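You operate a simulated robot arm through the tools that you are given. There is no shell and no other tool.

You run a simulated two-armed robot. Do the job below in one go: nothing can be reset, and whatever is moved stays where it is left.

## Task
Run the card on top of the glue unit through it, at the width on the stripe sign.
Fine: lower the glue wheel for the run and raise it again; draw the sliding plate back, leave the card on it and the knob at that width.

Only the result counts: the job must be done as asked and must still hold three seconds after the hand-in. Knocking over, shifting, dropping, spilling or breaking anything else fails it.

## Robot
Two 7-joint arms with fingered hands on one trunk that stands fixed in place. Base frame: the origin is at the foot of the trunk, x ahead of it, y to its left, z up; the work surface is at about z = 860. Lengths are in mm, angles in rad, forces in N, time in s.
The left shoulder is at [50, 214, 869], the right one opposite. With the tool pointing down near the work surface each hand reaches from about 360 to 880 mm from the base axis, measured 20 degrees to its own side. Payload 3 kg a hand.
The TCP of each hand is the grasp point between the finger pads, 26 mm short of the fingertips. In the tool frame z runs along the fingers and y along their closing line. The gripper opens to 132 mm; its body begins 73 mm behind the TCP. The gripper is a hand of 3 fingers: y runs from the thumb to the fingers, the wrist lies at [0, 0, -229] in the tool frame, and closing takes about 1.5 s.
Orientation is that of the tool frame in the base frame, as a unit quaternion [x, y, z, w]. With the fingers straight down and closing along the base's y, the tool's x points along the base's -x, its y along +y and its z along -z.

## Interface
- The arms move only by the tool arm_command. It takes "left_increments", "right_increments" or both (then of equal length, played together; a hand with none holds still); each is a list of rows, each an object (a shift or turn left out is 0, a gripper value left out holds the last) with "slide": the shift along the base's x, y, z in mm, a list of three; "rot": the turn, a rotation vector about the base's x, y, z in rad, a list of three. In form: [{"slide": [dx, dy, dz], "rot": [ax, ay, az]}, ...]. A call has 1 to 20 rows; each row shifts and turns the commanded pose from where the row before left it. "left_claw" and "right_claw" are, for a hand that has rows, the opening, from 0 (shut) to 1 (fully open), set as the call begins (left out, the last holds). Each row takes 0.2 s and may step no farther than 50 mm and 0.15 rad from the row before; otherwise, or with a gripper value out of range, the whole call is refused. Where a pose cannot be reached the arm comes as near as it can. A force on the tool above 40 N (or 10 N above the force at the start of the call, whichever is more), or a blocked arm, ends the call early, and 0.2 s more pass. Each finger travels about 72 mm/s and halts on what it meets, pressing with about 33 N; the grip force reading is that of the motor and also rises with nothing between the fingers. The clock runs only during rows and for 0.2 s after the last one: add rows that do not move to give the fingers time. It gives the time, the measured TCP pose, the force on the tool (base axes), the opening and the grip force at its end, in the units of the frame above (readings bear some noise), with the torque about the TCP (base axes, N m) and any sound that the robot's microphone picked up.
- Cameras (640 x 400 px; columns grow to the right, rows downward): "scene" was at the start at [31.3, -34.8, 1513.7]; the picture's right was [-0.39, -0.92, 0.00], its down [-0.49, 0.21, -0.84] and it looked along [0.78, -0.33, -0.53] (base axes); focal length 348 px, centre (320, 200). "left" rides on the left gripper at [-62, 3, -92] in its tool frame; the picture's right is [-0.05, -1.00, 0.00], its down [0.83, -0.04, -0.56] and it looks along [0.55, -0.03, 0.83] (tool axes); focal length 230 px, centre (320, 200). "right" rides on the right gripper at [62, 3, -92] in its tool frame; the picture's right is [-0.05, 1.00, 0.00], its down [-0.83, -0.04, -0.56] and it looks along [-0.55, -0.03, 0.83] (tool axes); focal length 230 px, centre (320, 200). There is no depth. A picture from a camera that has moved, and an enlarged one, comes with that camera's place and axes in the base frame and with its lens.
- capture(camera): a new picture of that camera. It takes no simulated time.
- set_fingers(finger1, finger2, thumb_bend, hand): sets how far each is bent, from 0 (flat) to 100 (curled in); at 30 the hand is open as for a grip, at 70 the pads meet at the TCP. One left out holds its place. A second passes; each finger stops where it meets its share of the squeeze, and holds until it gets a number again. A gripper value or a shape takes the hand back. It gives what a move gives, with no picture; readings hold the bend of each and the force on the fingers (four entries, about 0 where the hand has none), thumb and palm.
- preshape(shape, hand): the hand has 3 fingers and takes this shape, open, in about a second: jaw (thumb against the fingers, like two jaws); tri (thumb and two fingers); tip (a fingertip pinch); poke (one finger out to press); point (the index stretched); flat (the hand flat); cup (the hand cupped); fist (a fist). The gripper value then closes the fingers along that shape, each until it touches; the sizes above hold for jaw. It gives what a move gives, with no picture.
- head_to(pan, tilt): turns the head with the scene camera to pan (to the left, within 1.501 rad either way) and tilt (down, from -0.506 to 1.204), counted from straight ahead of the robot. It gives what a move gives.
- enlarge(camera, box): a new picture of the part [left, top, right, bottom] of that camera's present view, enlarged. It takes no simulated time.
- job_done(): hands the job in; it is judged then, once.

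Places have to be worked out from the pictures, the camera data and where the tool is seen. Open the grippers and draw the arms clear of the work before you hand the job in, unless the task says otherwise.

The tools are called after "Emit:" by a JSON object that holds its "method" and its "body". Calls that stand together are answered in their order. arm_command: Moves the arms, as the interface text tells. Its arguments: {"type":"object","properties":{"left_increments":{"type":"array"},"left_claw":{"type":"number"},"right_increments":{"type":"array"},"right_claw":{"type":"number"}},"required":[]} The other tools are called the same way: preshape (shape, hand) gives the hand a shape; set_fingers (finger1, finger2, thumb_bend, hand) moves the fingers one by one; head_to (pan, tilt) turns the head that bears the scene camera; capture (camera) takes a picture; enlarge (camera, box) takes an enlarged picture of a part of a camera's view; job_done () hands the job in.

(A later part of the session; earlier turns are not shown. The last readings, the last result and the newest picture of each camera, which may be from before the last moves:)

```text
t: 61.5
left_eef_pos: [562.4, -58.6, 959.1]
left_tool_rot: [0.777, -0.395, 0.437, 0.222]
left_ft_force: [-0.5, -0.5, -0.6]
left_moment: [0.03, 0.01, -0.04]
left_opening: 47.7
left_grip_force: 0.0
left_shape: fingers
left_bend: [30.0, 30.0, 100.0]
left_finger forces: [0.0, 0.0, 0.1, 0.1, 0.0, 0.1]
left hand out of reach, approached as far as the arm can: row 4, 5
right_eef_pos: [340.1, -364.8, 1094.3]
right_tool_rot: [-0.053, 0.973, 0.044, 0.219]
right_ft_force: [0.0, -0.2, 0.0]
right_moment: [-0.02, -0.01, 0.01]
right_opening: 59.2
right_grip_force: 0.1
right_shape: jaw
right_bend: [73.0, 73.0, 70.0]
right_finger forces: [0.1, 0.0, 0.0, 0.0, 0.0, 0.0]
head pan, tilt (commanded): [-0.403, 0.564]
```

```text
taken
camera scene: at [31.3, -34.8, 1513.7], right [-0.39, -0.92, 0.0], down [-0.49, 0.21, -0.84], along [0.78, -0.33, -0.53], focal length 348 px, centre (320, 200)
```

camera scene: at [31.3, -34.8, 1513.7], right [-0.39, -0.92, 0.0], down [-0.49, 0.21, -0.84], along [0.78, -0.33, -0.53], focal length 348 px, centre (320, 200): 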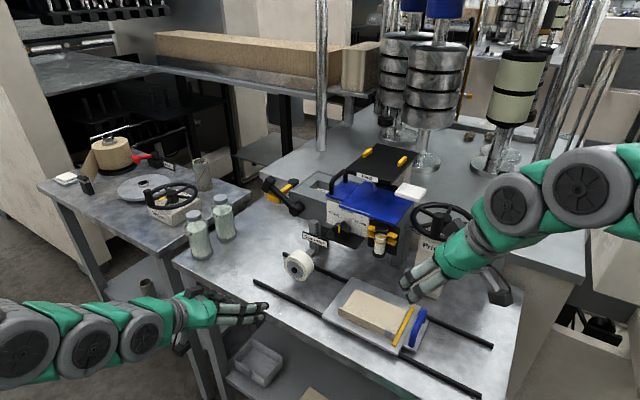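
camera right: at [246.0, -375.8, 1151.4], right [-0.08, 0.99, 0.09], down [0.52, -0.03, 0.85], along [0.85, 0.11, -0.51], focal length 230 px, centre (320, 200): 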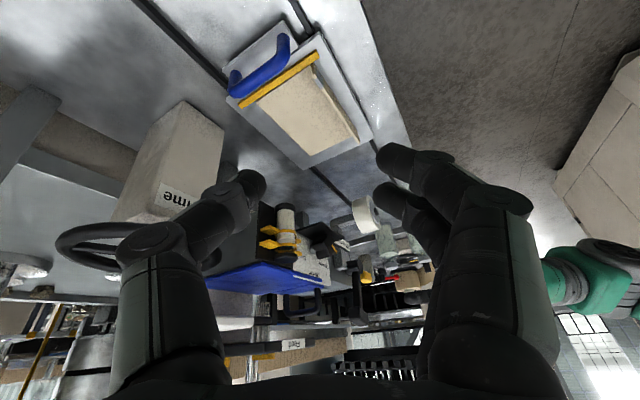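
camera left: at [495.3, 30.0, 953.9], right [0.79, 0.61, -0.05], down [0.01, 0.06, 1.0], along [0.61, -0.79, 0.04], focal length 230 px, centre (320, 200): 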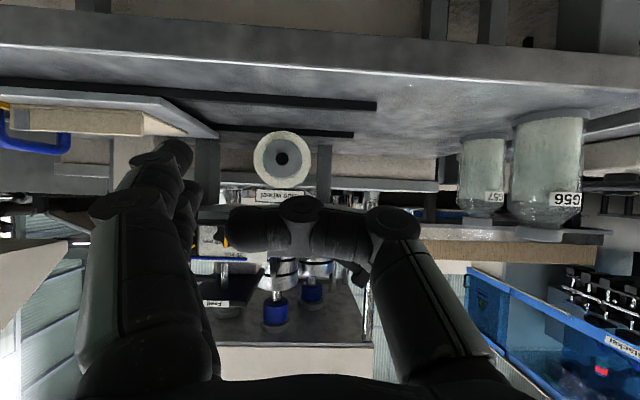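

This level view shows the wheel (bottom in truth at the picture's upper side) and the plate at left. I zoom in to compare the wheel's lowest point with the card's surface.

Emit:
{"method": "enlarge", "body": {"camera": "left", "box": [80, 70, 380, 210]}}

Emit:
{"method": "enlarge", "body": {"camera": "left", "box": [90, 80, 230, 160]}}

Emit:
{"method": "enlarge", "body": {"camera": "left", "box": [230, 110, 340, 200]}}

```text
2.13 times, centred on (230, 140) of left
camera zoom: at [495.3, 30.0, 953.9], right [0.79, 0.61, -0.05], down [0.01, 0.06, 1.0], along [0.61, -0.79, 0.04], focal length 491 px, centre (512, 328)
```

zoom: 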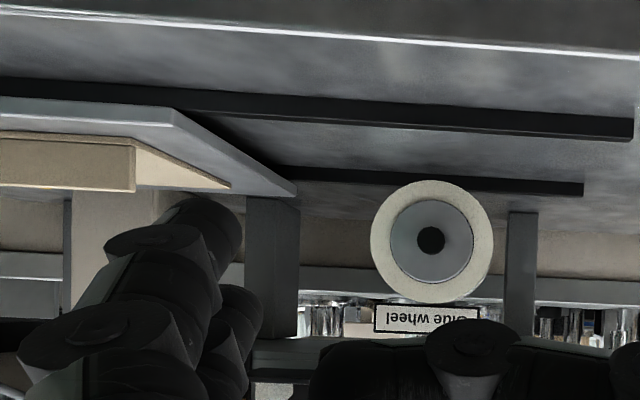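

```text
4.57 times, centred on (160, 120) of left
camera zoom: at [495.3, 30.0, 953.9], right [0.79, 0.61, -0.05], down [0.01, 0.06, 1.0], along [0.61, -0.79, 0.04], focal length 1052 px, centre (1051, 566)
```

zoom: 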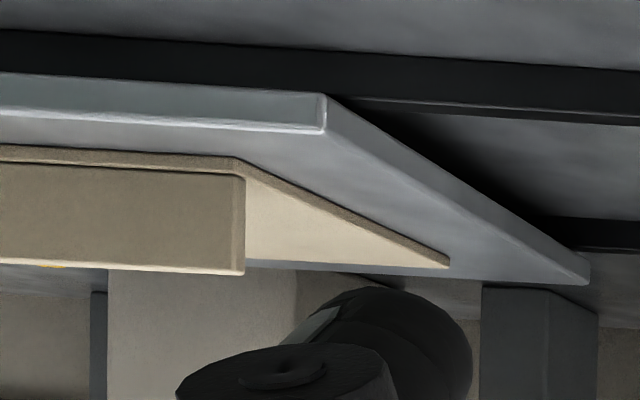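

```text
4.44 times, centred on (285, 155) of left
camera zoom: at [495.3, 30.0, 953.9], right [0.79, 0.61, -0.05], down [0.01, 0.06, 1.0], along [0.61, -0.79, 0.04], focal length 1022 px, centre (476, 400)
```

zoom: 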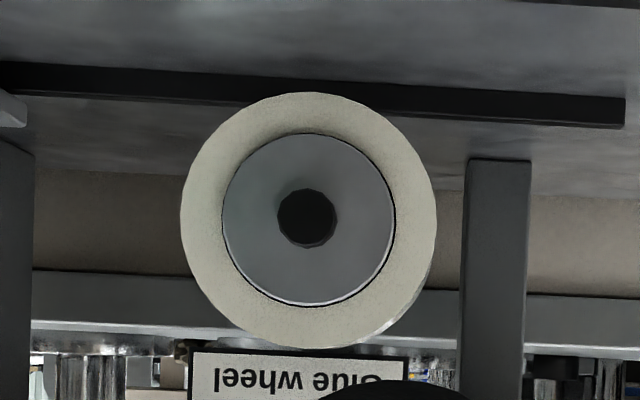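

The level view gives wheel bottom z ≈ 883, plate top ≈ 878 and card top ≈ 881, so the wheel is within about 2 mm of the card — practically down. I raise the left hand to look squarely at the lever and its gap to the yellow handle.

Emit:
{"method": "arm_command", "body": {"left_increments": [{"slide": [5, -5, 40]}, {"slide": [5, -5, 45]}, {"slide": [5, -5, 45]}, {"slide": [5, -5, 45]}, {}]}}

Emit:
{"method": "capture", "body": {"camera": "left"}}

```text
t: 62.7
left_eef_pos: [583.0, -77.1, 1134.6]
left_tool_rot: [0.777, -0.395, 0.436, 0.222]
left_ft_force: [-1.0, 0.3, -0.8]
left_moment: [0.03, -0.02, 0.01]
left_opening: 48.0
left_grip_force: 0.1
left_shape: fingers
left_bend: [30.0, 30.0, 100.0]
left_finger forces: [0.0, 0.0, 0.0, 0.0, 0.1, 0.0]
right_eef_pos: [340.3, -364.4, 1094.9]
right_tool_rot: [-0.052, 0.973, 0.044, 0.218]
right_ft_force: [-0.5, 0.0, 0.4]
right_moment: [0.0, 0.02, 0.01]
right_opening: 58.6
right_grip_force: 0.1
right_shape: jaw
right_bend: [73.0, 73.0, 70.0]
right_finger forces: [0.0, 0.0, 0.0, 0.1, 0.1, 0.1]
head pan, tilt (commanded): [-0.403, 0.564]
```

```text
taken
camera left: at [515.4, 11.2, 1129.5], right [0.79, 0.61, -0.05], down [0.01, 0.06, 1.0], along [0.61, -0.79, 0.04], focal length 230 px, centre (320, 200)
```

left: 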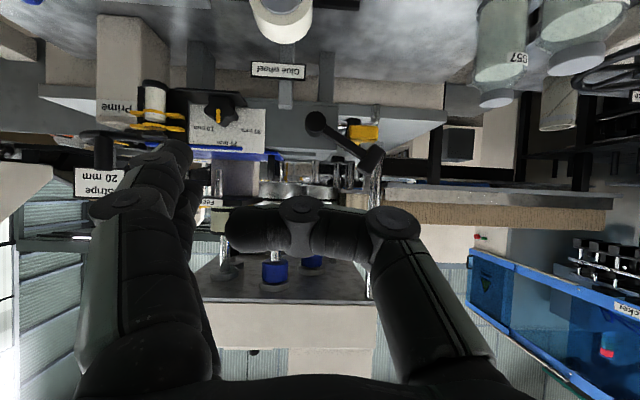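

Emit:
{"method": "enlarge", "body": {"camera": "left", "box": [280, 90, 420, 190]}}

Emit:
{"method": "enlarge", "body": {"camera": "scene", "box": [250, 165, 310, 215]}}

Emit:
{"method": "enlarge", "body": {"camera": "right", "box": [345, 230, 415, 290]}}

```text
4.00 times, centred on (350, 140) of left
camera zoom: at [515.4, 11.2, 1129.5], right [0.79, 0.61, -0.05], down [0.01, 0.06, 1.0], along [0.61, -0.79, 0.04], focal length 920 px, centre (200, 440)
```

zoom: 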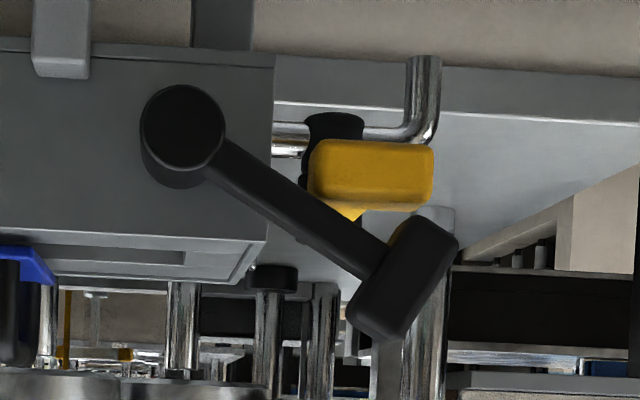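

```text
8.00 times, centred on (280, 190) of scene
camera zoom: at [31.3, -34.8, 1513.7], right [-0.39, -0.92, 0.0], down [-0.49, 0.21, -0.84], along [0.78, -0.33, -0.53], focal length 2786 px, centre (640, 280)
```

zoom: 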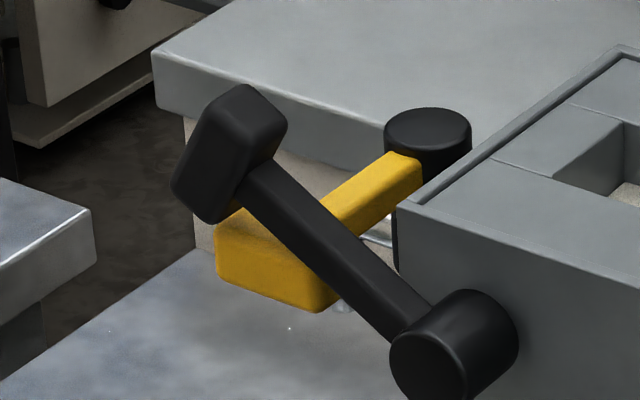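

```text
6.67 times, centred on (380, 260) of right
camera zoom: at [246.0, -375.8, 1151.3], right [-0.08, 0.99, 0.09], down [0.52, -0.03, 0.85], along [0.85, 0.11, -0.51], focal length 1534 px, centre (-80, -200)
```

zoom: 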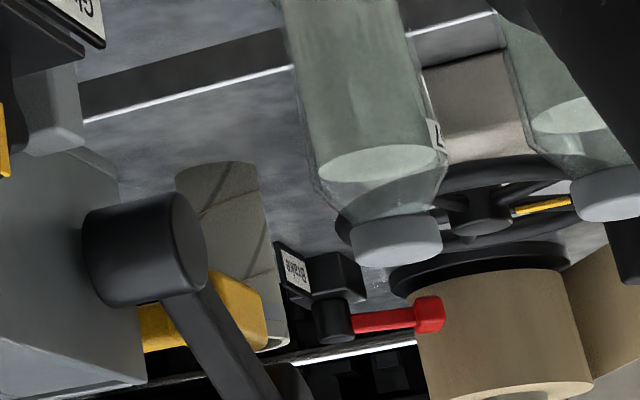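

The lever sits at about 55° beside the yellow handle, the wheel is down to within a hair of the card, and I leave it there. Next I bring the right hand, pointing straight down with its closing line along the rails, above the blue plate handle.

Emit:
{"method": "arm_command", "body": {"right_increments": [{"slide": [5.7, -5.8, 0], "rot": [0.0162, 0.0567, -0.1301]}, {"slide": [5.7, -5.8, 0], "rot": [0.0162, 0.0567, -0.1301]}, {"slide": [5.7, -5.8, -5], "rot": [0.0162, 0.0567, -0.1301]}, {"slide": [5.7, -5.8, -5], "rot": [0.0162, 0.0567, -0.1301]}, {"slide": [5.7, -5.8, -5], "rot": [0.0162, 0.0567, -0.1301]}, {"slide": [5.7, -5.8, -5], "rot": [0.0162, 0.0567, -0.1301]}, {"slide": [5.7, -5.8, -7], "rot": [0.0162, 0.0567, -0.1301]}, {"slide": [5.7, -5.4, -8], "rot": [0.0162, 0.0567, -0.1301]}, {}]}}

Emit:
{"method": "capture", "body": {"camera": "right"}}

Emit:
{"method": "capture", "body": {"camera": "scene"}}

```text
t: 64.7
left_eef_pos: [583.3, -78.8, 1133.1]
left_tool_rot: [0.777, -0.395, 0.436, 0.223]
left_ft_force: [-0.3, -0.1, -0.5]
left_moment: [0.02, -0.03, -0.04]
left_opening: 47.8
left_grip_force: 0.0
left_shape: fingers
left_bend: [30.0, 30.0, 100.0]
left_finger forces: [0.1, 0.0, 0.0, 0.1, 0.0, 0.0]
right_eef_pos: [387.1, -410.1, 1060.6]
right_tool_rot: [0.458, 0.889, 0.0, 0.001]
right_ft_force: [-0.2, 0.1, -0.7]
right_moment: [-0.05, 0.01, -0.01]
right_opening: 59.0
right_grip_force: 0.1
right_shape: jaw
right_bend: [73.0, 73.0, 70.0]
right_finger forces: [0.1, 0.0, 0.0, 0.0, 0.0, 0.0]
head pan, tilt (commanded): [-0.403, 0.564]
```

```text
taken
camera right: at [353.3, -358.1, 1151.1], right [0.84, 0.54, 0.0], down [0.45, -0.7, 0.55], along [0.3, -0.47, -0.83], focal length 230 px, centre (320, 200)
```

right: 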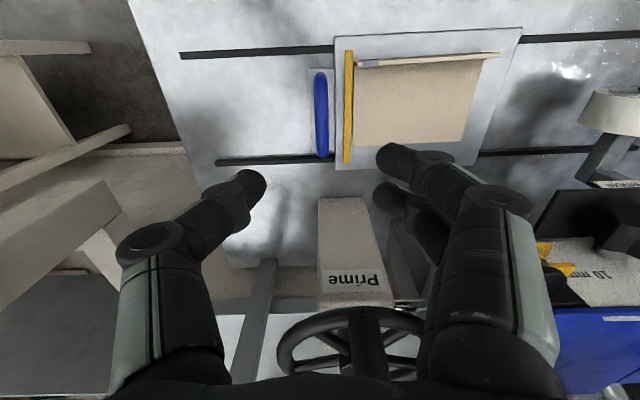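

```text
taken
camera scene: at [31.3, -34.8, 1513.7], right [-0.39, -0.92, 0.0], down [-0.49, 0.21, -0.84], along [0.78, -0.33, -0.53], focal length 348 px, centre (320, 200)
```

scene: 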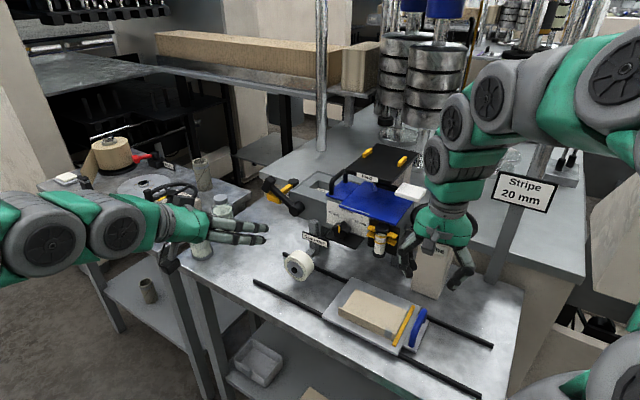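

The handle shows clearly. I zoom in for its exact position and height.

Emit:
{"method": "enlarge", "body": {"camera": "right", "box": [270, 40, 390, 180]}}

Emit:
{"method": "enlarge", "body": {"camera": "scene", "box": [385, 295, 445, 360]}}

```text
2.86 times, centred on (330, 110) of right
camera zoom: at [353.3, -358.1, 1151.1], right [0.84, 0.54, 0.0], down [0.45, -0.7, 0.55], along [0.3, -0.47, -0.83], focal length 657 px, centre (291, 457)
```

zoom: 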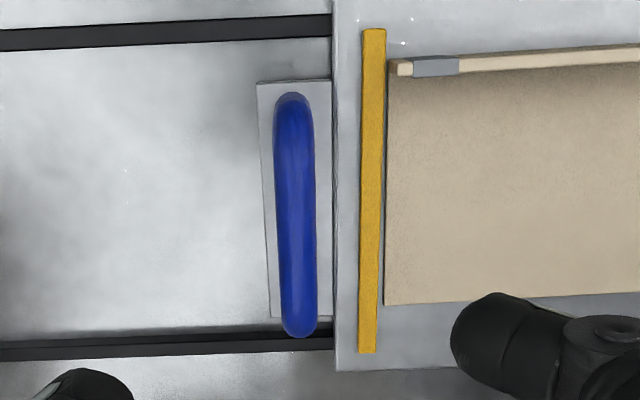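

```text
6.15 times, centred on (415, 328) of scene
camera zoom: at [31.3, -34.8, 1513.7], right [-0.39, -0.92, 0.0], down [-0.49, 0.21, -0.84], along [0.78, -0.33, -0.53], focal length 2143 px, centre (-265, -585)
```

zoom: 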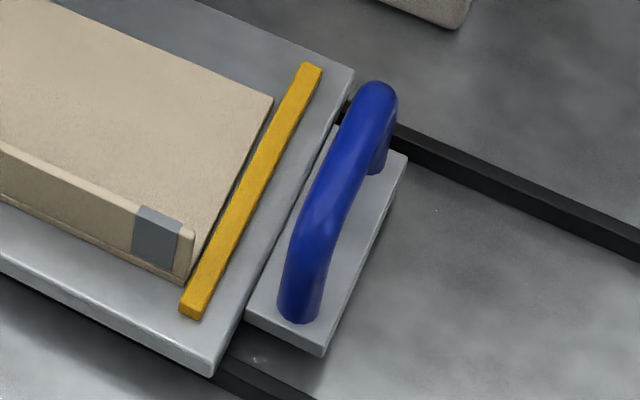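

The handle bar is at U ≈ 144, V 21–107, centre z ≈ 908, and the card lies parallel to and nearly touching the stop. I descend over the handle with the fingers either side of it.

Emit:
{"method": "arm_command", "body": {"right_increments": [{"slide": [0.6, 0.4, -30]}, {"slide": [0, 0, -30]}, {"slide": [0, 0, -30]}, {"slide": [0, 0, -25]}, {"slide": [0, 0, -18]}, {}]}}

Emit:
{"method": "capture", "body": {"camera": "right"}}

Emit:
{"method": "enlarge", "body": {"camera": "scene", "box": [340, 260, 460, 360]}}

```text
t: 66.1
left_eef_pos: [583.4, -77.4, 1133.3]
left_tool_rot: [0.778, -0.394, 0.436, 0.222]
left_ft_force: [0.2, -0.3, 0.6]
left_moment: [0.03, -0.01, -0.01]
left_opening: 48.0
left_grip_force: 0.0
left_shape: fingers
left_bend: [30.0, 30.0, 100.0]
left_finger forces: [0.0, 0.0, 0.0, 0.0, 0.0, 0.0]
right_eef_pos: [385.2, -411.8, 927.1]
right_tool_rot: [0.458, 0.889, 0.001, 0.001]
right_ft_force: [-0.6, 0.4, -0.8]
right_moment: [0.0, -0.03, 0.0]
right_opening: 58.8
right_grip_force: 0.1
right_shape: jaw
right_bend: [73.0, 73.0, 70.0]
right_finger forces: [0.1, 0.0, 0.0, 0.0, 0.0, 0.0]
head pan, tilt (commanded): [-0.403, 0.564]
```

```text
taken
camera right: at [352.3, -358.9, 1018.2], right [0.84, 0.54, 0.0], down [0.45, -0.7, 0.55], along [0.3, -0.47, -0.83], focal length 230 px, centre (320, 200)
```

right: 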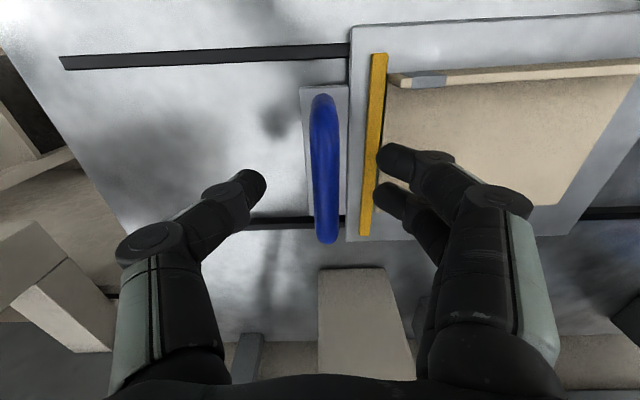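

```text
4.00 times, centred on (400, 310) of scene
camera zoom: at [31.3, -34.8, 1513.7], right [-0.39, -0.92, 0.0], down [-0.49, 0.21, -0.84], along [0.78, -0.33, -0.53], focal length 1393 px, centre (0, -240)
```

zoom: 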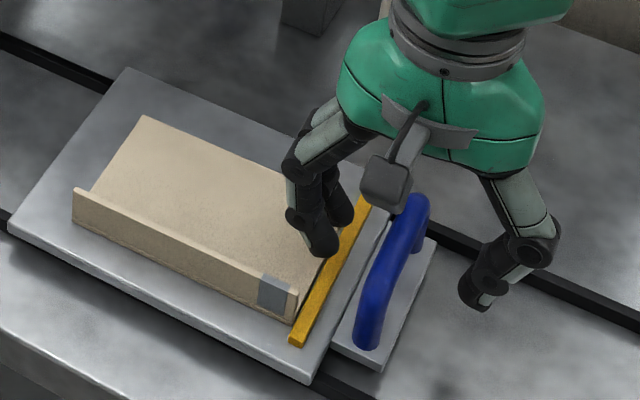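

The tips straddle the bar, so I close the hand on the handle.

Emit:
{"method": "arm_command", "body": {"right_increments": [{"slide": [0, 0, -2]}, {}, {}, {}, {}, {}], "right_claw": 0}}

Emit:
{"method": "capture", "body": {"camera": "right"}}

Emit:
{"method": "enlarge", "body": {"camera": "scene", "box": [340, 260, 460, 360]}}

```text
t: 67.5
left_eef_pos: [583.6, -78.6, 1134.4]
left_tool_rot: [0.777, -0.395, 0.436, 0.223]
left_ft_force: [-0.1, 0.6, -0.8]
left_moment: [-0.01, 0.0, 0.02]
left_opening: 47.9
left_grip_force: 0.1
left_shape: fingers
left_bend: [30.0, 30.0, 100.0]
left_finger forces: [0.0, 0.1, 0.0, 0.0, 0.0, 0.0]
right_eef_pos: [385.3, -410.5, 924.0]
right_tool_rot: [0.458, 0.889, 0.0, -0.001]
right_ft_force: [1.0, -1.0, -27.1]
right_moment: [-0.03, 0.02, -0.04]
right_opening: 0.8
right_grip_force: 33.0
right_shape: jaw
right_bend: [71.0, 70.0, 70.0]
right_finger forces: [14.7, 14.8, 0.0, 0.0, 29.5, 0.0]
head pan, tilt (commanded): [-0.403, 0.564]
```

```text
taken
camera right: at [352.8, -358.6, 1016.4], right [0.84, 0.54, 0.0], down [0.45, -0.7, 0.55], along [0.3, -0.47, -0.83], focal length 230 px, centre (320, 200)
```

right: 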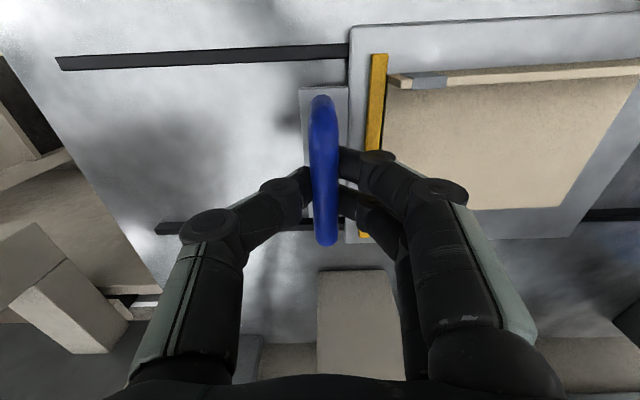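

```text
4.00 times, centred on (400, 310) of scene
camera zoom: at [31.5, -35.0, 1513.7], right [-0.39, -0.92, 0.0], down [-0.49, 0.21, -0.84], along [0.78, -0.33, -0.54], focal length 1393 px, centre (0, -240)
```

zoom: 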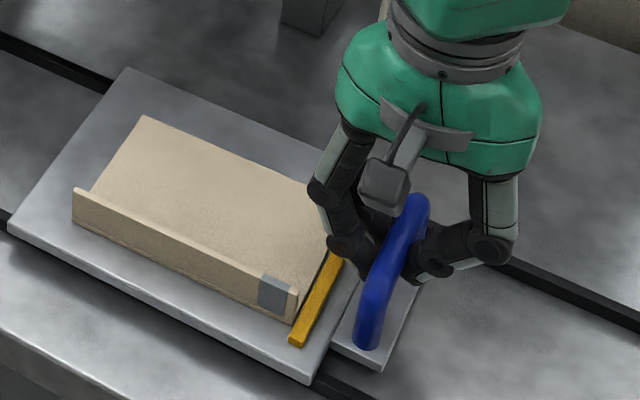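

The grip holds but squeezes below the bar's middle, pulling 27 N vertically. I open slightly to a loose cage and raise a few millimetres, so I push and pull the bar without loading the plate.

Emit:
{"method": "arm_command", "body": {"right_increments": [{}, {"slide": [0, 0, 3]}, {}], "right_claw": 0.18}}

Emit:
{"method": "capture", "body": {"camera": "right"}}

```text
t: 68.3
left_eef_pos: [584.0, -77.7, 1133.7]
left_tool_rot: [0.777, -0.395, 0.437, 0.223]
left_ft_force: [-0.5, -0.5, -0.8]
left_moment: [0.0, 0.01, 0.01]
left_opening: 47.8
left_grip_force: 0.1
left_shape: fingers
left_bend: [30.0, 30.0, 100.0]
left_finger forces: [0.0, 0.0, 0.0, 0.0, 0.1, 0.1]
right_eef_pos: [386.5, -410.4, 928.9]
right_tool_rot: [0.458, 0.889, 0.001, 0.0]
right_ft_force: [0.6, 0.2, -0.7]
right_moment: [0.02, 0.0, 0.0]
right_opening: 23.5
right_grip_force: 0.0
right_shape: jaw
right_bend: [73.0, 73.0, 70.0]
right_finger forces: [0.0, 0.1, 0.0, 0.1, 0.0, 0.0]
head pan, tilt (commanded): [-0.403, 0.564]
```

```text
taken
camera right: at [353.0, -358.6, 1020.0], right [0.84, 0.54, 0.0], down [0.45, -0.7, 0.55], along [0.3, -0.47, -0.83], focal length 230 px, centre (320, 200)
```

right: 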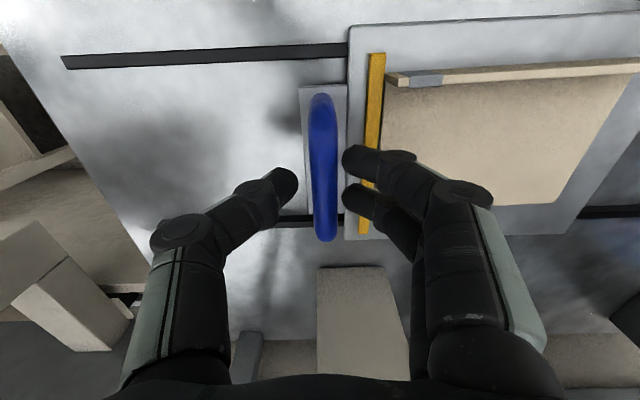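

The bar is now loosely caged. To keep the palm clear of the knob shelf and the clamp bracket during the run, I shift along the bar a little toward the robot and lean the hand away from the unit. Meanwhile I draw the left hand back.

Emit:
{"method": "arm_command", "body": {"left_increments": [{"slide": [-10, 35, 0]}, {"slide": [-10, 35, 0]}, {"slide": [-10, 35, 0]}, {}], "right_increments": [{"slide": [-2.1, 3, 0], "rot": [-0.0814, -0.0581, 0]}, {"slide": [-2.1, 3, 0], "rot": [-0.0814, -0.0581, 0]}, {"slide": [-2.2, 3, 0], "rot": [-0.0814, -0.0581, 0]}, {}]}}

Emit:
{"method": "capture", "body": {"camera": "right"}}

Emit:
{"method": "capture", "body": {"camera": "scene"}}

```text
t: 69.3
left_eef_pos: [552.7, 26.8, 1135.3]
left_tool_rot: [0.777, -0.395, 0.436, 0.223]
left_ft_force: [-0.4, -0.6, -0.3]
left_moment: [-0.01, -0.03, 0.0]
left_opening: 47.9
left_grip_force: 0.0
left_shape: fingers
left_bend: [30.0, 30.0, 100.0]
left_finger forces: [0.0, 0.0, 0.0, 0.0, 0.0, 0.0]
right_eef_pos: [379.2, -401.0, 927.1]
right_tool_rot: [0.453, 0.879, -0.068, 0.133]
right_ft_force: [-0.1, -0.4, 0.6]
right_moment: [-0.02, 0.0, -0.01]
right_opening: 23.7
right_grip_force: 0.1
right_shape: jaw
right_bend: [73.0, 73.0, 70.0]
right_finger forces: [0.1, 0.1, 0.0, 0.0, 0.0, 0.0]
head pan, tilt (commanded): [-0.403, 0.564]
```

```text
taken
camera right: at [333.0, -328.8, 998.0], right [0.84, 0.54, 0.02], down [0.33, -0.54, 0.78], along [0.43, -0.65, -0.63], focal length 230 px, centre (320, 200)
```

right: 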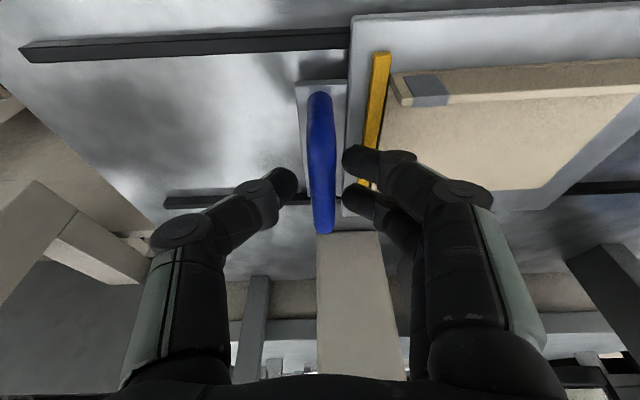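

```text
taken
camera scene: at [31.3, -34.8, 1513.7], right [-0.39, -0.92, 0.0], down [-0.49, 0.21, -0.84], along [0.78, -0.33, -0.53], focal length 348 px, centre (320, 200)
```

scene: 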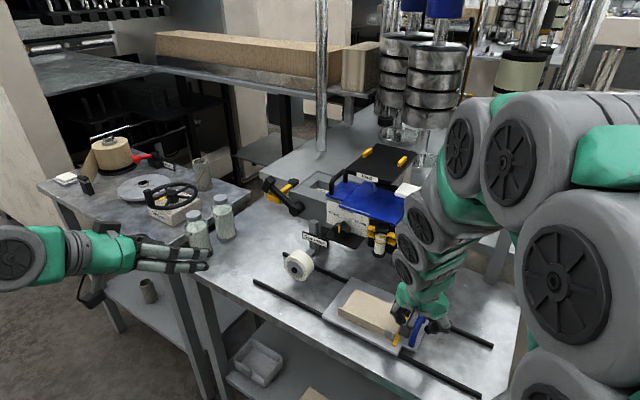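

The hand is ready. I push the plate left (+U) 60 mm and watch force and card.

Emit:
{"method": "arm_command", "body": {"right_increments": [{"slide": [8.1, 5.8, 0]}, {"slide": [8.1, 5.8, 0]}, {"slide": [8.1, 5.8, 0]}, {"slide": [8.1, 5.8, 0]}, {"slide": [8.1, 5.8, 0]}, {"slide": [8.1, 5.8, 0]}, {}]}}

Emit:
{"method": "capture", "body": {"camera": "right"}}

Emit:
{"method": "enlarge", "body": {"camera": "scene", "box": [240, 190, 460, 360]}}

```text
t: 70.9
left_eef_pos: [552.4, 25.6, 1133.8]
left_tool_rot: [0.777, -0.395, 0.437, 0.223]
left_ft_force: [0.8, 0.1, -0.5]
left_moment: [-0.02, 0.02, 0.01]
left_opening: 48.0
left_grip_force: 0.1
left_shape: fingers
left_bend: [30.0, 30.0, 100.0]
left_finger forces: [0.1, 0.0, 0.1, 0.0, 0.1, 0.0]
right_eef_pos: [428.6, -364.9, 928.1]
right_tool_rot: [0.452, 0.879, -0.067, 0.133]
right_ft_force: [0.8, 0.1, -0.9]
right_moment: [-0.03, 0.01, 0.04]
right_opening: 23.9
right_grip_force: 0.0
right_shape: jaw
right_bend: [73.0, 73.0, 70.0]
right_finger forces: [0.0, 0.0, 0.0, 0.0, 0.0, 0.0]
head pan, tilt (commanded): [-0.403, 0.564]
```

```text
taken
camera right: at [381.0, -293.3, 997.8], right [0.84, 0.54, 0.02], down [0.33, -0.54, 0.78], along [0.43, -0.65, -0.63], focal length 230 px, centre (320, 200)
```

right: 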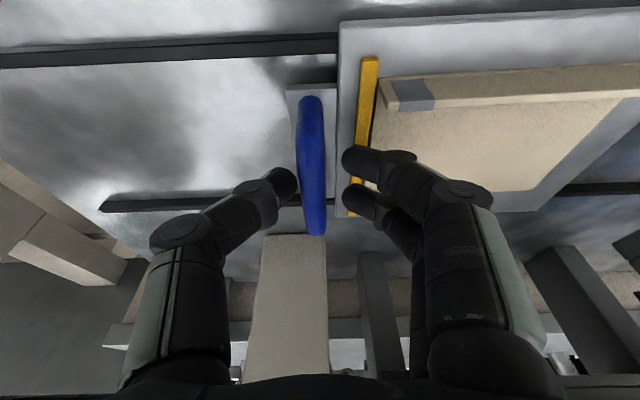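

```text
2.35 times, centred on (350, 275) of scene
camera zoom: at [31.3, -34.8, 1513.7], right [-0.39, -0.92, 0.0], down [-0.49, 0.21, -0.84], along [0.78, -0.33, -0.53], focal length 819 px, centre (249, 24)
```

zoom: 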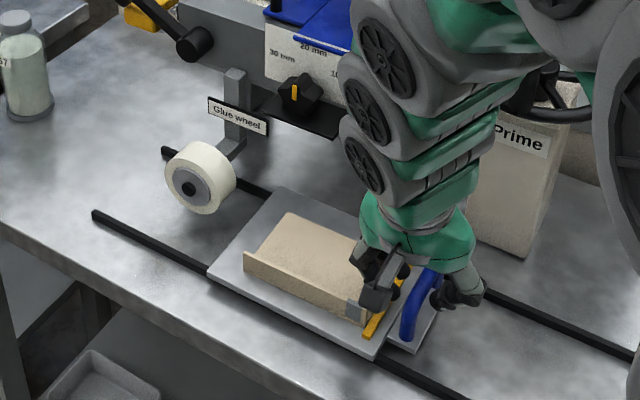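

The plate slides freely with the card riding along. I continue 70 mm until the card's leading edge reaches the wheel, then check.

Emit:
{"method": "arm_command", "body": {"right_increments": [{"slide": [8.1, 5.8, 0]}, {"slide": [8.1, 5.8, 0]}, {"slide": [8.1, 5.8, 0]}, {"slide": [8.1, 5.8, 0]}, {"slide": [8.1, 5.8, 0]}, {"slide": [8.1, 5.8, 0]}, {"slide": [8.1, 5.8, 0]}, {}]}}

Emit:
{"method": "capture", "body": {"camera": "right"}}

Emit:
{"method": "enlarge", "body": {"camera": "scene", "box": [240, 200, 400, 330]}}

```text
t: 72.7
left_eef_pos: [552.0, 26.2, 1133.6]
left_tool_rot: [0.778, -0.394, 0.437, 0.222]
left_ft_force: [-0.8, 0.6, -0.4]
left_moment: [-0.01, 0.01, 0.03]
left_opening: 48.0
left_grip_force: 0.1
left_shape: fingers
left_bend: [30.0, 30.0, 100.0]
left_finger forces: [0.0, 0.1, 0.0, 0.0, 0.0, 0.0]
right_eef_pos: [483.9, -326.4, 929.2]
right_tool_rot: [0.454, 0.879, -0.069, 0.133]
right_ft_force: [-0.9, -0.2, -0.9]
right_moment: [0.03, 0.0, -0.01]
right_opening: 23.6
right_grip_force: 0.2
right_shape: jaw
right_bend: [73.0, 73.0, 70.0]
right_finger forces: [0.1, 0.0, 0.0, 0.0, 0.1, 0.0]
head pan, tilt (commanded): [-0.403, 0.564]
```

```text
taken
camera right: at [437.4, -253.9, 997.7], right [0.84, 0.54, 0.02], down [0.33, -0.54, 0.78], along [0.43, -0.65, -0.63], focal length 230 px, centre (320, 200)
```

right: 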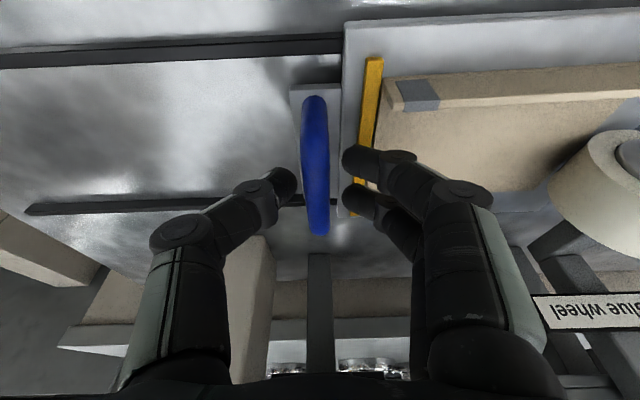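

```text
3.08 times, centred on (320, 265) of scene
camera zoom: at [31.3, -34.8, 1513.7], right [-0.39, -0.92, 0.0], down [-0.49, 0.21, -0.84], along [0.78, -0.33, -0.53], focal length 1072 px, centre (320, 0)
```

zoom: 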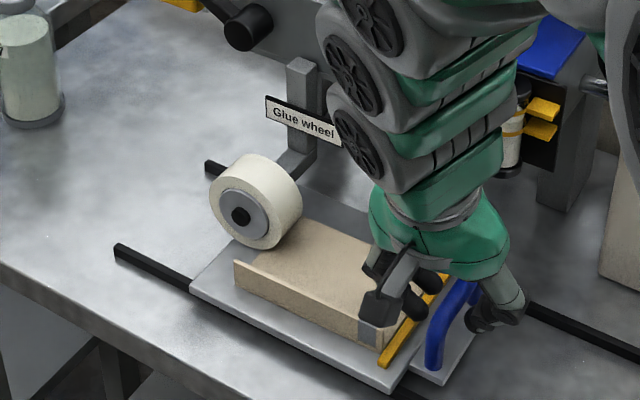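

The card's leading edge is about to pass under the wheel and everything is free (forces near 0). I continue with the cage for another 65 mm, which still keeps the front fingers clear of the wheel.

Emit:
{"method": "arm_command", "body": {"right_increments": [{"slide": [7.3, 5.2, 0]}, {"slide": [7.3, 5.2, 0]}, {"slide": [7.3, 5.2, 0]}, {"slide": [7.3, 5.2, 0]}, {"slide": [7.3, 5.2, 0]}, {"slide": [7.3, 5.2, 0]}, {"slide": [7.3, 5.2, 0]}, {}]}}

Emit:
{"method": "capture", "body": {"camera": "right"}}

Emit:
{"method": "enlarge", "body": {"camera": "scene", "box": [240, 200, 400, 330]}}

```text
t: 74.5
left_eef_pos: [552.7, 26.7, 1135.5]
left_tool_rot: [0.777, -0.395, 0.436, 0.223]
left_ft_force: [-0.5, -0.2, 0.2]
left_moment: [0.01, 0.01, -0.02]
left_opening: 47.8
left_grip_force: 0.1
left_shape: fingers
left_bend: [30.0, 30.0, 100.0]
left_finger forces: [0.1, 0.0, 0.1, 0.1, 0.1, 0.0]
right_eef_pos: [538.1, -289.4, 927.8]
right_tool_rot: [0.453, 0.879, -0.067, 0.133]
right_ft_force: [-0.3, 0.5, 0.2]
right_moment: [0.01, -0.02, -0.02]
right_opening: 23.9
right_grip_force: 0.1
right_shape: jaw
right_bend: [73.0, 73.0, 70.0]
right_finger forces: [0.1, 0.0, 0.1, 0.1, 0.0, 0.1]
head pan, tilt (commanded): [-0.403, 0.564]
```

```text
taken
camera right: at [489.6, -217.3, 997.0], right [0.84, 0.54, 0.02], down [0.33, -0.54, 0.78], along [0.43, -0.65, -0.63], focal length 230 px, centre (320, 200)
```

right: 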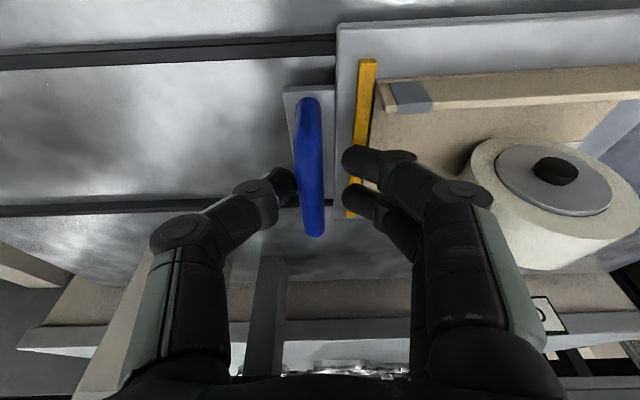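

```text
3.08 times, centred on (320, 265) of scene
camera zoom: at [31.3, -34.8, 1513.7], right [-0.39, -0.92, 0.0], down [-0.49, 0.21, -0.84], along [0.78, -0.33, -0.53], focal length 1072 px, centre (320, 0)
```

zoom: 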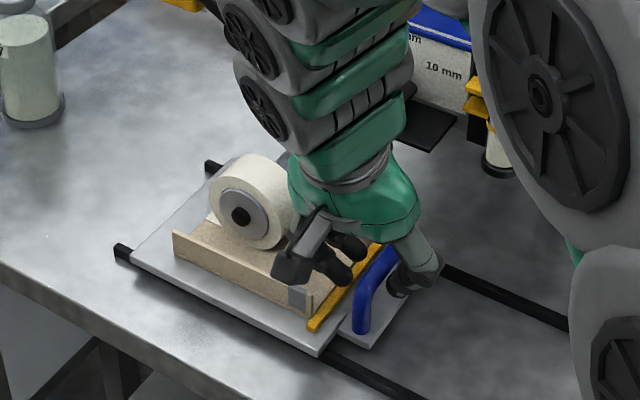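

The plate's left edge is close to the rail ends now (travel about 188 mm). I ease on 16 mm more, watching for an end stop.

Emit:
{"method": "arm_command", "body": {"right_increments": [{"slide": [4.1, 2.9, 0]}, {"slide": [4.1, 2.9, 0]}, {"slide": [4.1, 2.9, 0]}, {}]}}

Emit:
{"method": "capture", "body": {"camera": "right"}}

Emit:
{"method": "enlarge", "body": {"camera": "scene", "box": [240, 200, 400, 330]}}

```text
t: 75.5
left_eef_pos: [553.1, 26.9, 1134.5]
left_tool_rot: [0.777, -0.395, 0.436, 0.222]
left_ft_force: [0.6, -1.1, -0.4]
left_moment: [0.01, -0.02, 0.01]
left_opening: 48.0
left_grip_force: 0.1
left_shape: fingers
left_bend: [30.0, 30.0, 100.0]
left_finger forces: [0.0, 0.0, 0.1, 0.0, 0.0, 0.1]
right_eef_pos: [549.1, -279.7, 927.3]
right_tool_rot: [0.453, 0.879, -0.068, 0.133]
right_ft_force: [1.0, 0.2, -0.6]
right_moment: [-0.03, 0.01, 0.01]
right_opening: 23.6
right_grip_force: 0.0
right_shape: jaw
right_bend: [73.0, 73.0, 70.0]
right_finger forces: [0.0, 0.0, 0.1, 0.0, 0.2, 0.1]
head pan, tilt (commanded): [-0.403, 0.564]
```

```text
taken
camera right: at [501.9, -207.8, 997.4], right [0.84, 0.54, 0.02], down [0.33, -0.54, 0.78], along [0.43, -0.65, -0.63], focal length 230 px, centre (320, 200)
```

right: 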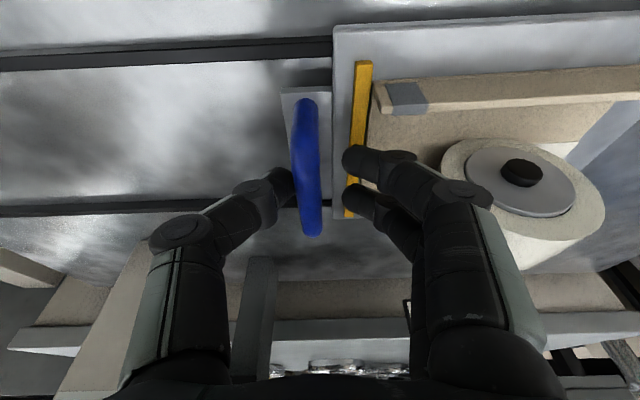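

```text
3.08 times, centred on (320, 265) of scene
camera zoom: at [31.3, -34.8, 1513.7], right [-0.39, -0.92, 0.0], down [-0.49, 0.21, -0.84], along [0.78, -0.33, -0.53], focal length 1072 px, centre (320, 0)
```

zoom: 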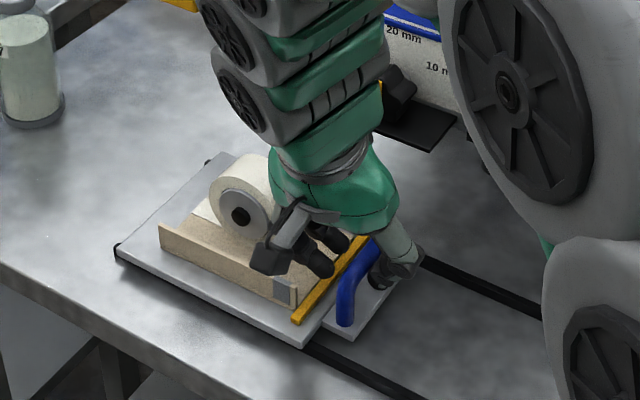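

Travel is about 201 mm with no stop yet, and the front fingers are getting near the wheel. I lift off the handle, move behind it, close the hand and come down again to push from behind only.

Emit:
{"method": "arm_command", "body": {"right_increments": [{"slide": [0, 0, 20]}, {"slide": [0, 0, 30]}, {"slide": [-13, -9.3, 5]}, {"slide": [-13, -9.3, 0]}, {"slide": [-13, -9.3, 0]}, {}]}}

Emit:
{"method": "arm_command", "body": {"right_increments": [{}, {}, {}, {}, {}], "right_claw": 0}}

Emit:
{"method": "capture", "body": {"camera": "right"}}

```text
t: 76.9
left_eef_pos: [553.9, 26.5, 1135.4]
left_tool_rot: [0.777, -0.395, 0.437, 0.222]
left_ft_force: [0.1, -0.1, 0.1]
left_moment: [0.0, 0.04, 0.0]
left_opening: 47.9
left_grip_force: 0.0
left_shape: fingers
left_bend: [30.0, 30.0, 100.0]
left_finger forces: [0.0, 0.0, 0.1, 0.0, 0.0, 0.0]
right_eef_pos: [508.8, -310.3, 982.9]
right_tool_rot: [0.452, 0.88, -0.067, 0.132]
right_ft_force: [-0.1, -0.1, 0.1]
right_moment: [0.04, 0.01, 0.01]
right_opening: 23.9
right_grip_force: 0.0
right_shape: jaw
right_bend: [73.0, 73.0, 70.0]
right_finger forces: [0.1, 0.0, 0.1, 0.0, 0.0, 0.0]
head pan, tilt (commanded): [-0.403, 0.564]
```

```text
t: 78.1
left_eef_pos: [552.1, 27.6, 1135.5]
left_tool_rot: [0.777, -0.395, 0.436, 0.223]
left_ft_force: [-0.5, 0.2, -0.9]
left_moment: [0.02, -0.06, 0.01]
left_opening: 47.9
left_grip_force: 0.0
left_shape: fingers
left_bend: [30.0, 30.0, 100.0]
left_finger forces: [0.0, 0.0, 0.1, 0.1, 0.1, 0.0]
right_eef_pos: [509.3, -310.0, 981.9]
right_tool_rot: [0.453, 0.879, -0.067, 0.133]
right_ft_force: [0.8, -0.3, -0.4]
right_moment: [0.0, -0.01, 0.05]
right_opening: 0.0
right_grip_force: 33.2
right_shape: jaw
right_bend: [68.0, 68.0, 74.0]
right_finger forces: [0.1, 0.1, 0.0, 0.1, 0.1, 0.0]
head pan, tilt (commanded): [-0.403, 0.564]
```

```text
taken
camera right: at [461.9, -237.5, 1052.6], right [0.84, 0.54, 0.02], down [0.33, -0.54, 0.78], along [0.43, -0.65, -0.63], focal length 230 px, centre (320, 200)
```

right: 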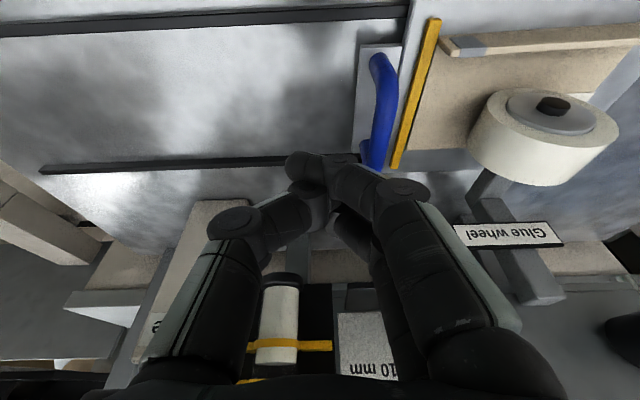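

The closed hand is behind and above the handle. I move 15 mm further back, lower, and approach the bar slowly.

Emit:
{"method": "arm_command", "body": {"right_increments": [{"slide": [-12.2, -8.7, 0]}, {"slide": [0, 0, -25]}, {"slide": [0, 0, -25]}, {"slide": [4.1, 2.9, 0]}, {}]}}

Emit:
{"method": "capture", "body": {"camera": "right"}}

Emit:
{"method": "enlarge", "body": {"camera": "scene", "box": [240, 200, 400, 330]}}

```text
t: 79.3
left_eef_pos: [553.0, 26.6, 1134.8]
left_tool_rot: [0.777, -0.395, 0.437, 0.223]
left_ft_force: [-0.6, 0.1, -0.5]
left_moment: [0.01, -0.01, 0.0]
left_opening: 48.2
left_grip_force: 0.0
left_shape: fingers
left_bend: [30.0, 30.0, 100.0]
left_finger forces: [0.0, 0.0, 0.1, 0.0, 0.1, 0.0]
right_eef_pos: [500.9, -315.5, 932.3]
right_tool_rot: [0.453, 0.879, -0.067, 0.132]
right_ft_force: [-0.3, 0.1, 0.3]
right_moment: [0.04, 0.02, 0.03]
right_opening: 0.0
right_grip_force: 32.6
right_shape: jaw
right_bend: [68.0, 68.0, 74.0]
right_finger forces: [0.0, 0.1, 0.0, 0.0, 0.0, 0.0]
head pan, tilt (commanded): [-0.403, 0.564]
```

```text
taken
camera right: at [453.3, -243.7, 1002.0], right [0.84, 0.54, 0.02], down [0.33, -0.54, 0.78], along [0.43, -0.65, -0.63], focal length 230 px, centre (320, 200)
```

right: 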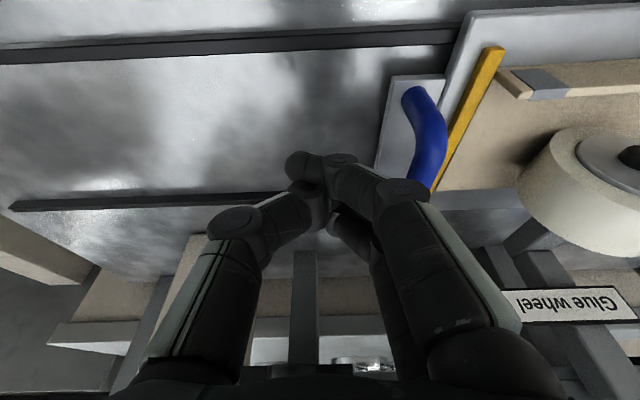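

```text
3.08 times, centred on (320, 265) of scene
camera zoom: at [31.3, -34.8, 1513.7], right [-0.39, -0.92, 0.0], down [-0.49, 0.21, -0.84], along [0.78, -0.33, -0.53], focal length 1072 px, centre (320, 0)
```

zoom: 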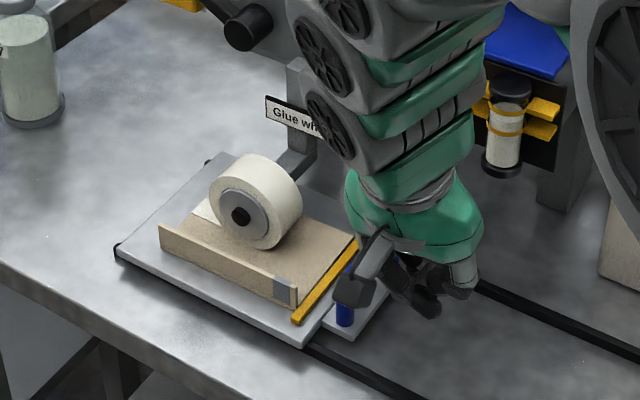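

The closed hand is behind the bar. I push on in 5 mm steps, watching for an end stop.

Emit:
{"method": "arm_command", "body": {"right_increments": [{"slide": [4.1, 2.9, 0]}, {"slide": [4.1, 2.9, 0]}, {"slide": [4.1, 2.9, 0]}, {"slide": [4.1, 2.9, 0]}, {"slide": [4.1, 2.9, 0]}, {}]}}

Emit:
{"method": "capture", "body": {"camera": "right"}}

Emit:
{"method": "enlarge", "body": {"camera": "scene", "box": [240, 200, 400, 330]}}

```text
t: 80.7
left_eef_pos: [552.7, 25.9, 1134.8]
left_tool_rot: [0.777, -0.395, 0.437, 0.223]
left_ft_force: [-0.2, -0.2, 0.6]
left_moment: [0.01, -0.01, -0.01]
left_opening: 47.6
left_grip_force: 0.1
left_shape: fingers
left_bend: [30.0, 30.0, 100.0]
left_finger forces: [0.1, 0.0, 0.1, 0.1, 0.0, 0.0]
right_eef_pos: [521.4, -301.3, 932.1]
right_tool_rot: [0.452, 0.879, -0.068, 0.133]
right_ft_force: [0.1, 0.0, -0.2]
right_moment: [-0.02, 0.03, 0.0]
right_opening: 0.1
right_grip_force: 33.0
right_shape: jaw
right_bend: [68.0, 68.0, 74.0]
right_finger forces: [0.1, 0.1, 0.1, 0.0, 0.1, 0.0]
head pan, tilt (commanded): [-0.403, 0.564]
```

```text
taken
camera right: at [474.4, -228.5, 1002.4], right [0.84, 0.54, 0.02], down [0.33, -0.54, 0.78], along [0.43, -0.65, -0.63], focal length 230 px, centre (320, 200)
```

right: 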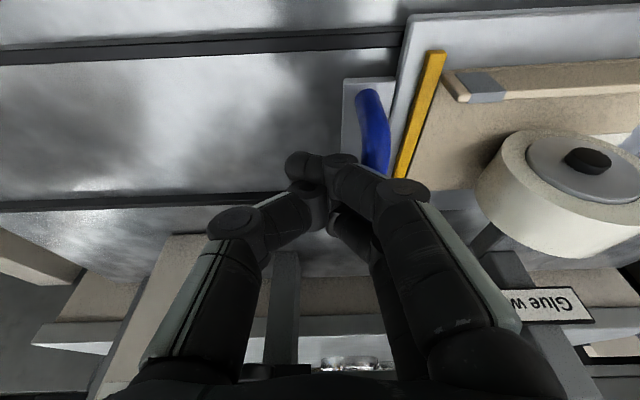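

```text
3.08 times, centred on (320, 265) of scene
camera zoom: at [31.3, -34.8, 1513.7], right [-0.39, -0.92, 0.0], down [-0.49, 0.21, -0.84], along [0.78, -0.33, -0.53], focal length 1072 px, centre (320, 0)
```

zoom: 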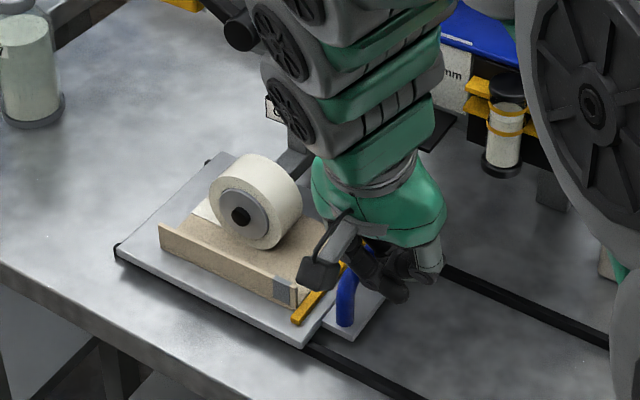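

Emit:
{"method": "arm_command", "body": {"right_increments": [{"slide": [4.1, 2.9, 0]}, {"slide": [4.1, 2.9, 0]}, {"slide": [4.1, 2.9, 0]}, {"slide": [4.1, 2.9, 0]}, {}]}}

Emit:
{"method": "capture", "body": {"camera": "right"}}

Emit:
{"method": "enlarge", "body": {"camera": "scene", "box": [240, 200, 400, 330]}}

```text
t: 81.9
left_eef_pos: [552.4, 27.3, 1135.6]
left_tool_rot: [0.778, -0.395, 0.436, 0.222]
left_ft_force: [0.2, 0.2, -0.5]
left_moment: [0.0, -0.01, 0.0]
left_opening: 47.8
left_grip_force: 0.0
left_shape: fingers
left_bend: [30.0, 30.0, 100.0]
left_finger forces: [0.0, 0.0, 0.1, 0.0, 0.0, 0.1]
right_eef_pos: [536.8, -288.5, 931.7]
right_tool_rot: [0.453, 0.879, -0.067, 0.132]
right_ft_force: [-0.5, -0.1, -0.2]
right_moment: [0.02, -0.02, -0.05]
right_opening: 0.0
right_grip_force: 33.5
right_shape: jaw
right_bend: [68.0, 68.0, 74.0]
right_finger forces: [0.1, 0.1, 0.0, 0.0, 0.0, 0.0]
head pan, tilt (commanded): [-0.403, 0.564]
```

```text
taken
camera right: at [490.6, -216.5, 1001.5], right [0.84, 0.54, 0.02], down [0.33, -0.54, 0.78], along [0.43, -0.65, -0.63], focal length 230 px, centre (320, 200)
```

right: 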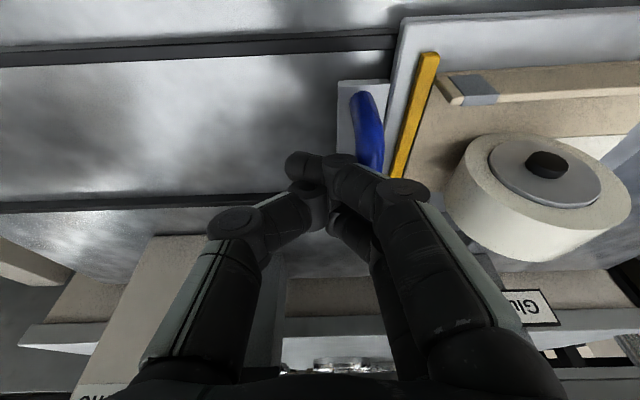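

```text
3.08 times, centred on (320, 265) of scene
camera zoom: at [31.3, -34.8, 1513.7], right [-0.39, -0.92, 0.0], down [-0.49, 0.21, -0.84], along [0.78, -0.33, -0.53], focal length 1072 px, centre (320, 0)
```

zoom: 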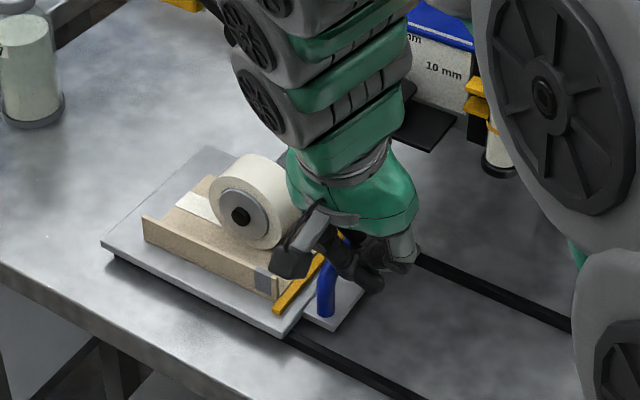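

A white glue stripe is appearing on the card behind the wheel, so the run is working. I continue gently, with about 24 mm left before handle and hand would meet the wheel.

Emit:
{"method": "arm_command", "body": {"right_increments": [{"slide": [3.3, 2.3, 0]}, {"slide": [3.3, 2.3, 0]}, {"slide": [3.3, 2.3, 0]}, {"slide": [3.3, 2.3, 0]}, {}]}}

Emit:
{"method": "capture", "body": {"camera": "right"}}

Emit:
{"method": "enlarge", "body": {"camera": "scene", "box": [240, 200, 400, 330]}}

```text
t: 83.1
left_eef_pos: [553.1, 26.9, 1135.0]
left_tool_rot: [0.777, -0.395, 0.437, 0.223]
left_ft_force: [0.4, 0.1, 0.6]
left_moment: [0.0, 0.0, 0.0]
left_opening: 47.9
left_grip_force: 0.1
left_shape: fingers
left_bend: [30.0, 30.0, 100.0]
left_finger forces: [0.0, 0.1, 0.1, 0.0, 0.1, 0.0]
right_eef_pos: [552.4, -279.5, 930.8]
right_tool_rot: [0.452, 0.879, -0.067, 0.133]
right_ft_force: [-0.7, 1.3, 0.0]
right_moment: [0.01, 0.01, -0.03]
right_opening: 0.1
right_grip_force: 33.0
right_shape: jaw
right_bend: [68.0, 68.0, 74.0]
right_finger forces: [0.1, 0.0, 0.0, 0.1, 0.0, 0.0]
head pan, tilt (commanded): [-0.403, 0.564]
```

```text
taken
camera right: at [504.9, -207.3, 1001.7], right [0.84, 0.54, 0.02], down [0.33, -0.54, 0.78], along [0.43, -0.65, -0.63], focal length 230 px, centre (320, 200)
```

right: 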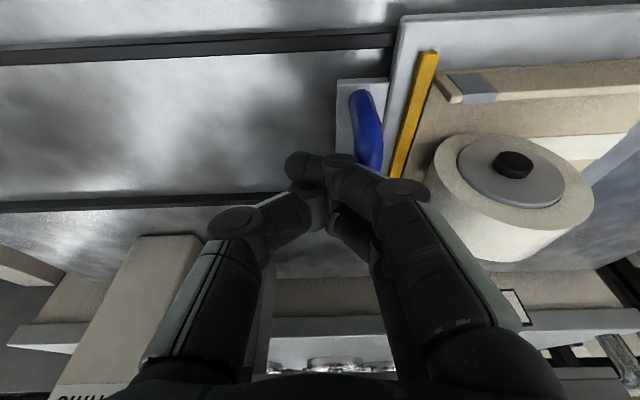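

```text
3.08 times, centred on (320, 265) of scene
camera zoom: at [31.3, -34.8, 1513.7], right [-0.39, -0.92, 0.0], down [-0.49, 0.21, -0.84], along [0.78, -0.33, -0.53], focal length 1072 px, centre (320, 0)
```

zoom: 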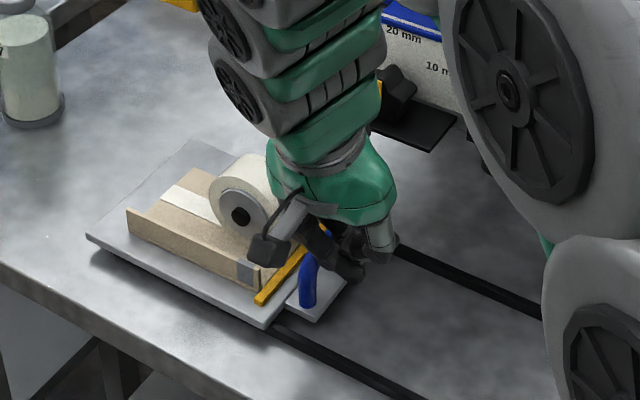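

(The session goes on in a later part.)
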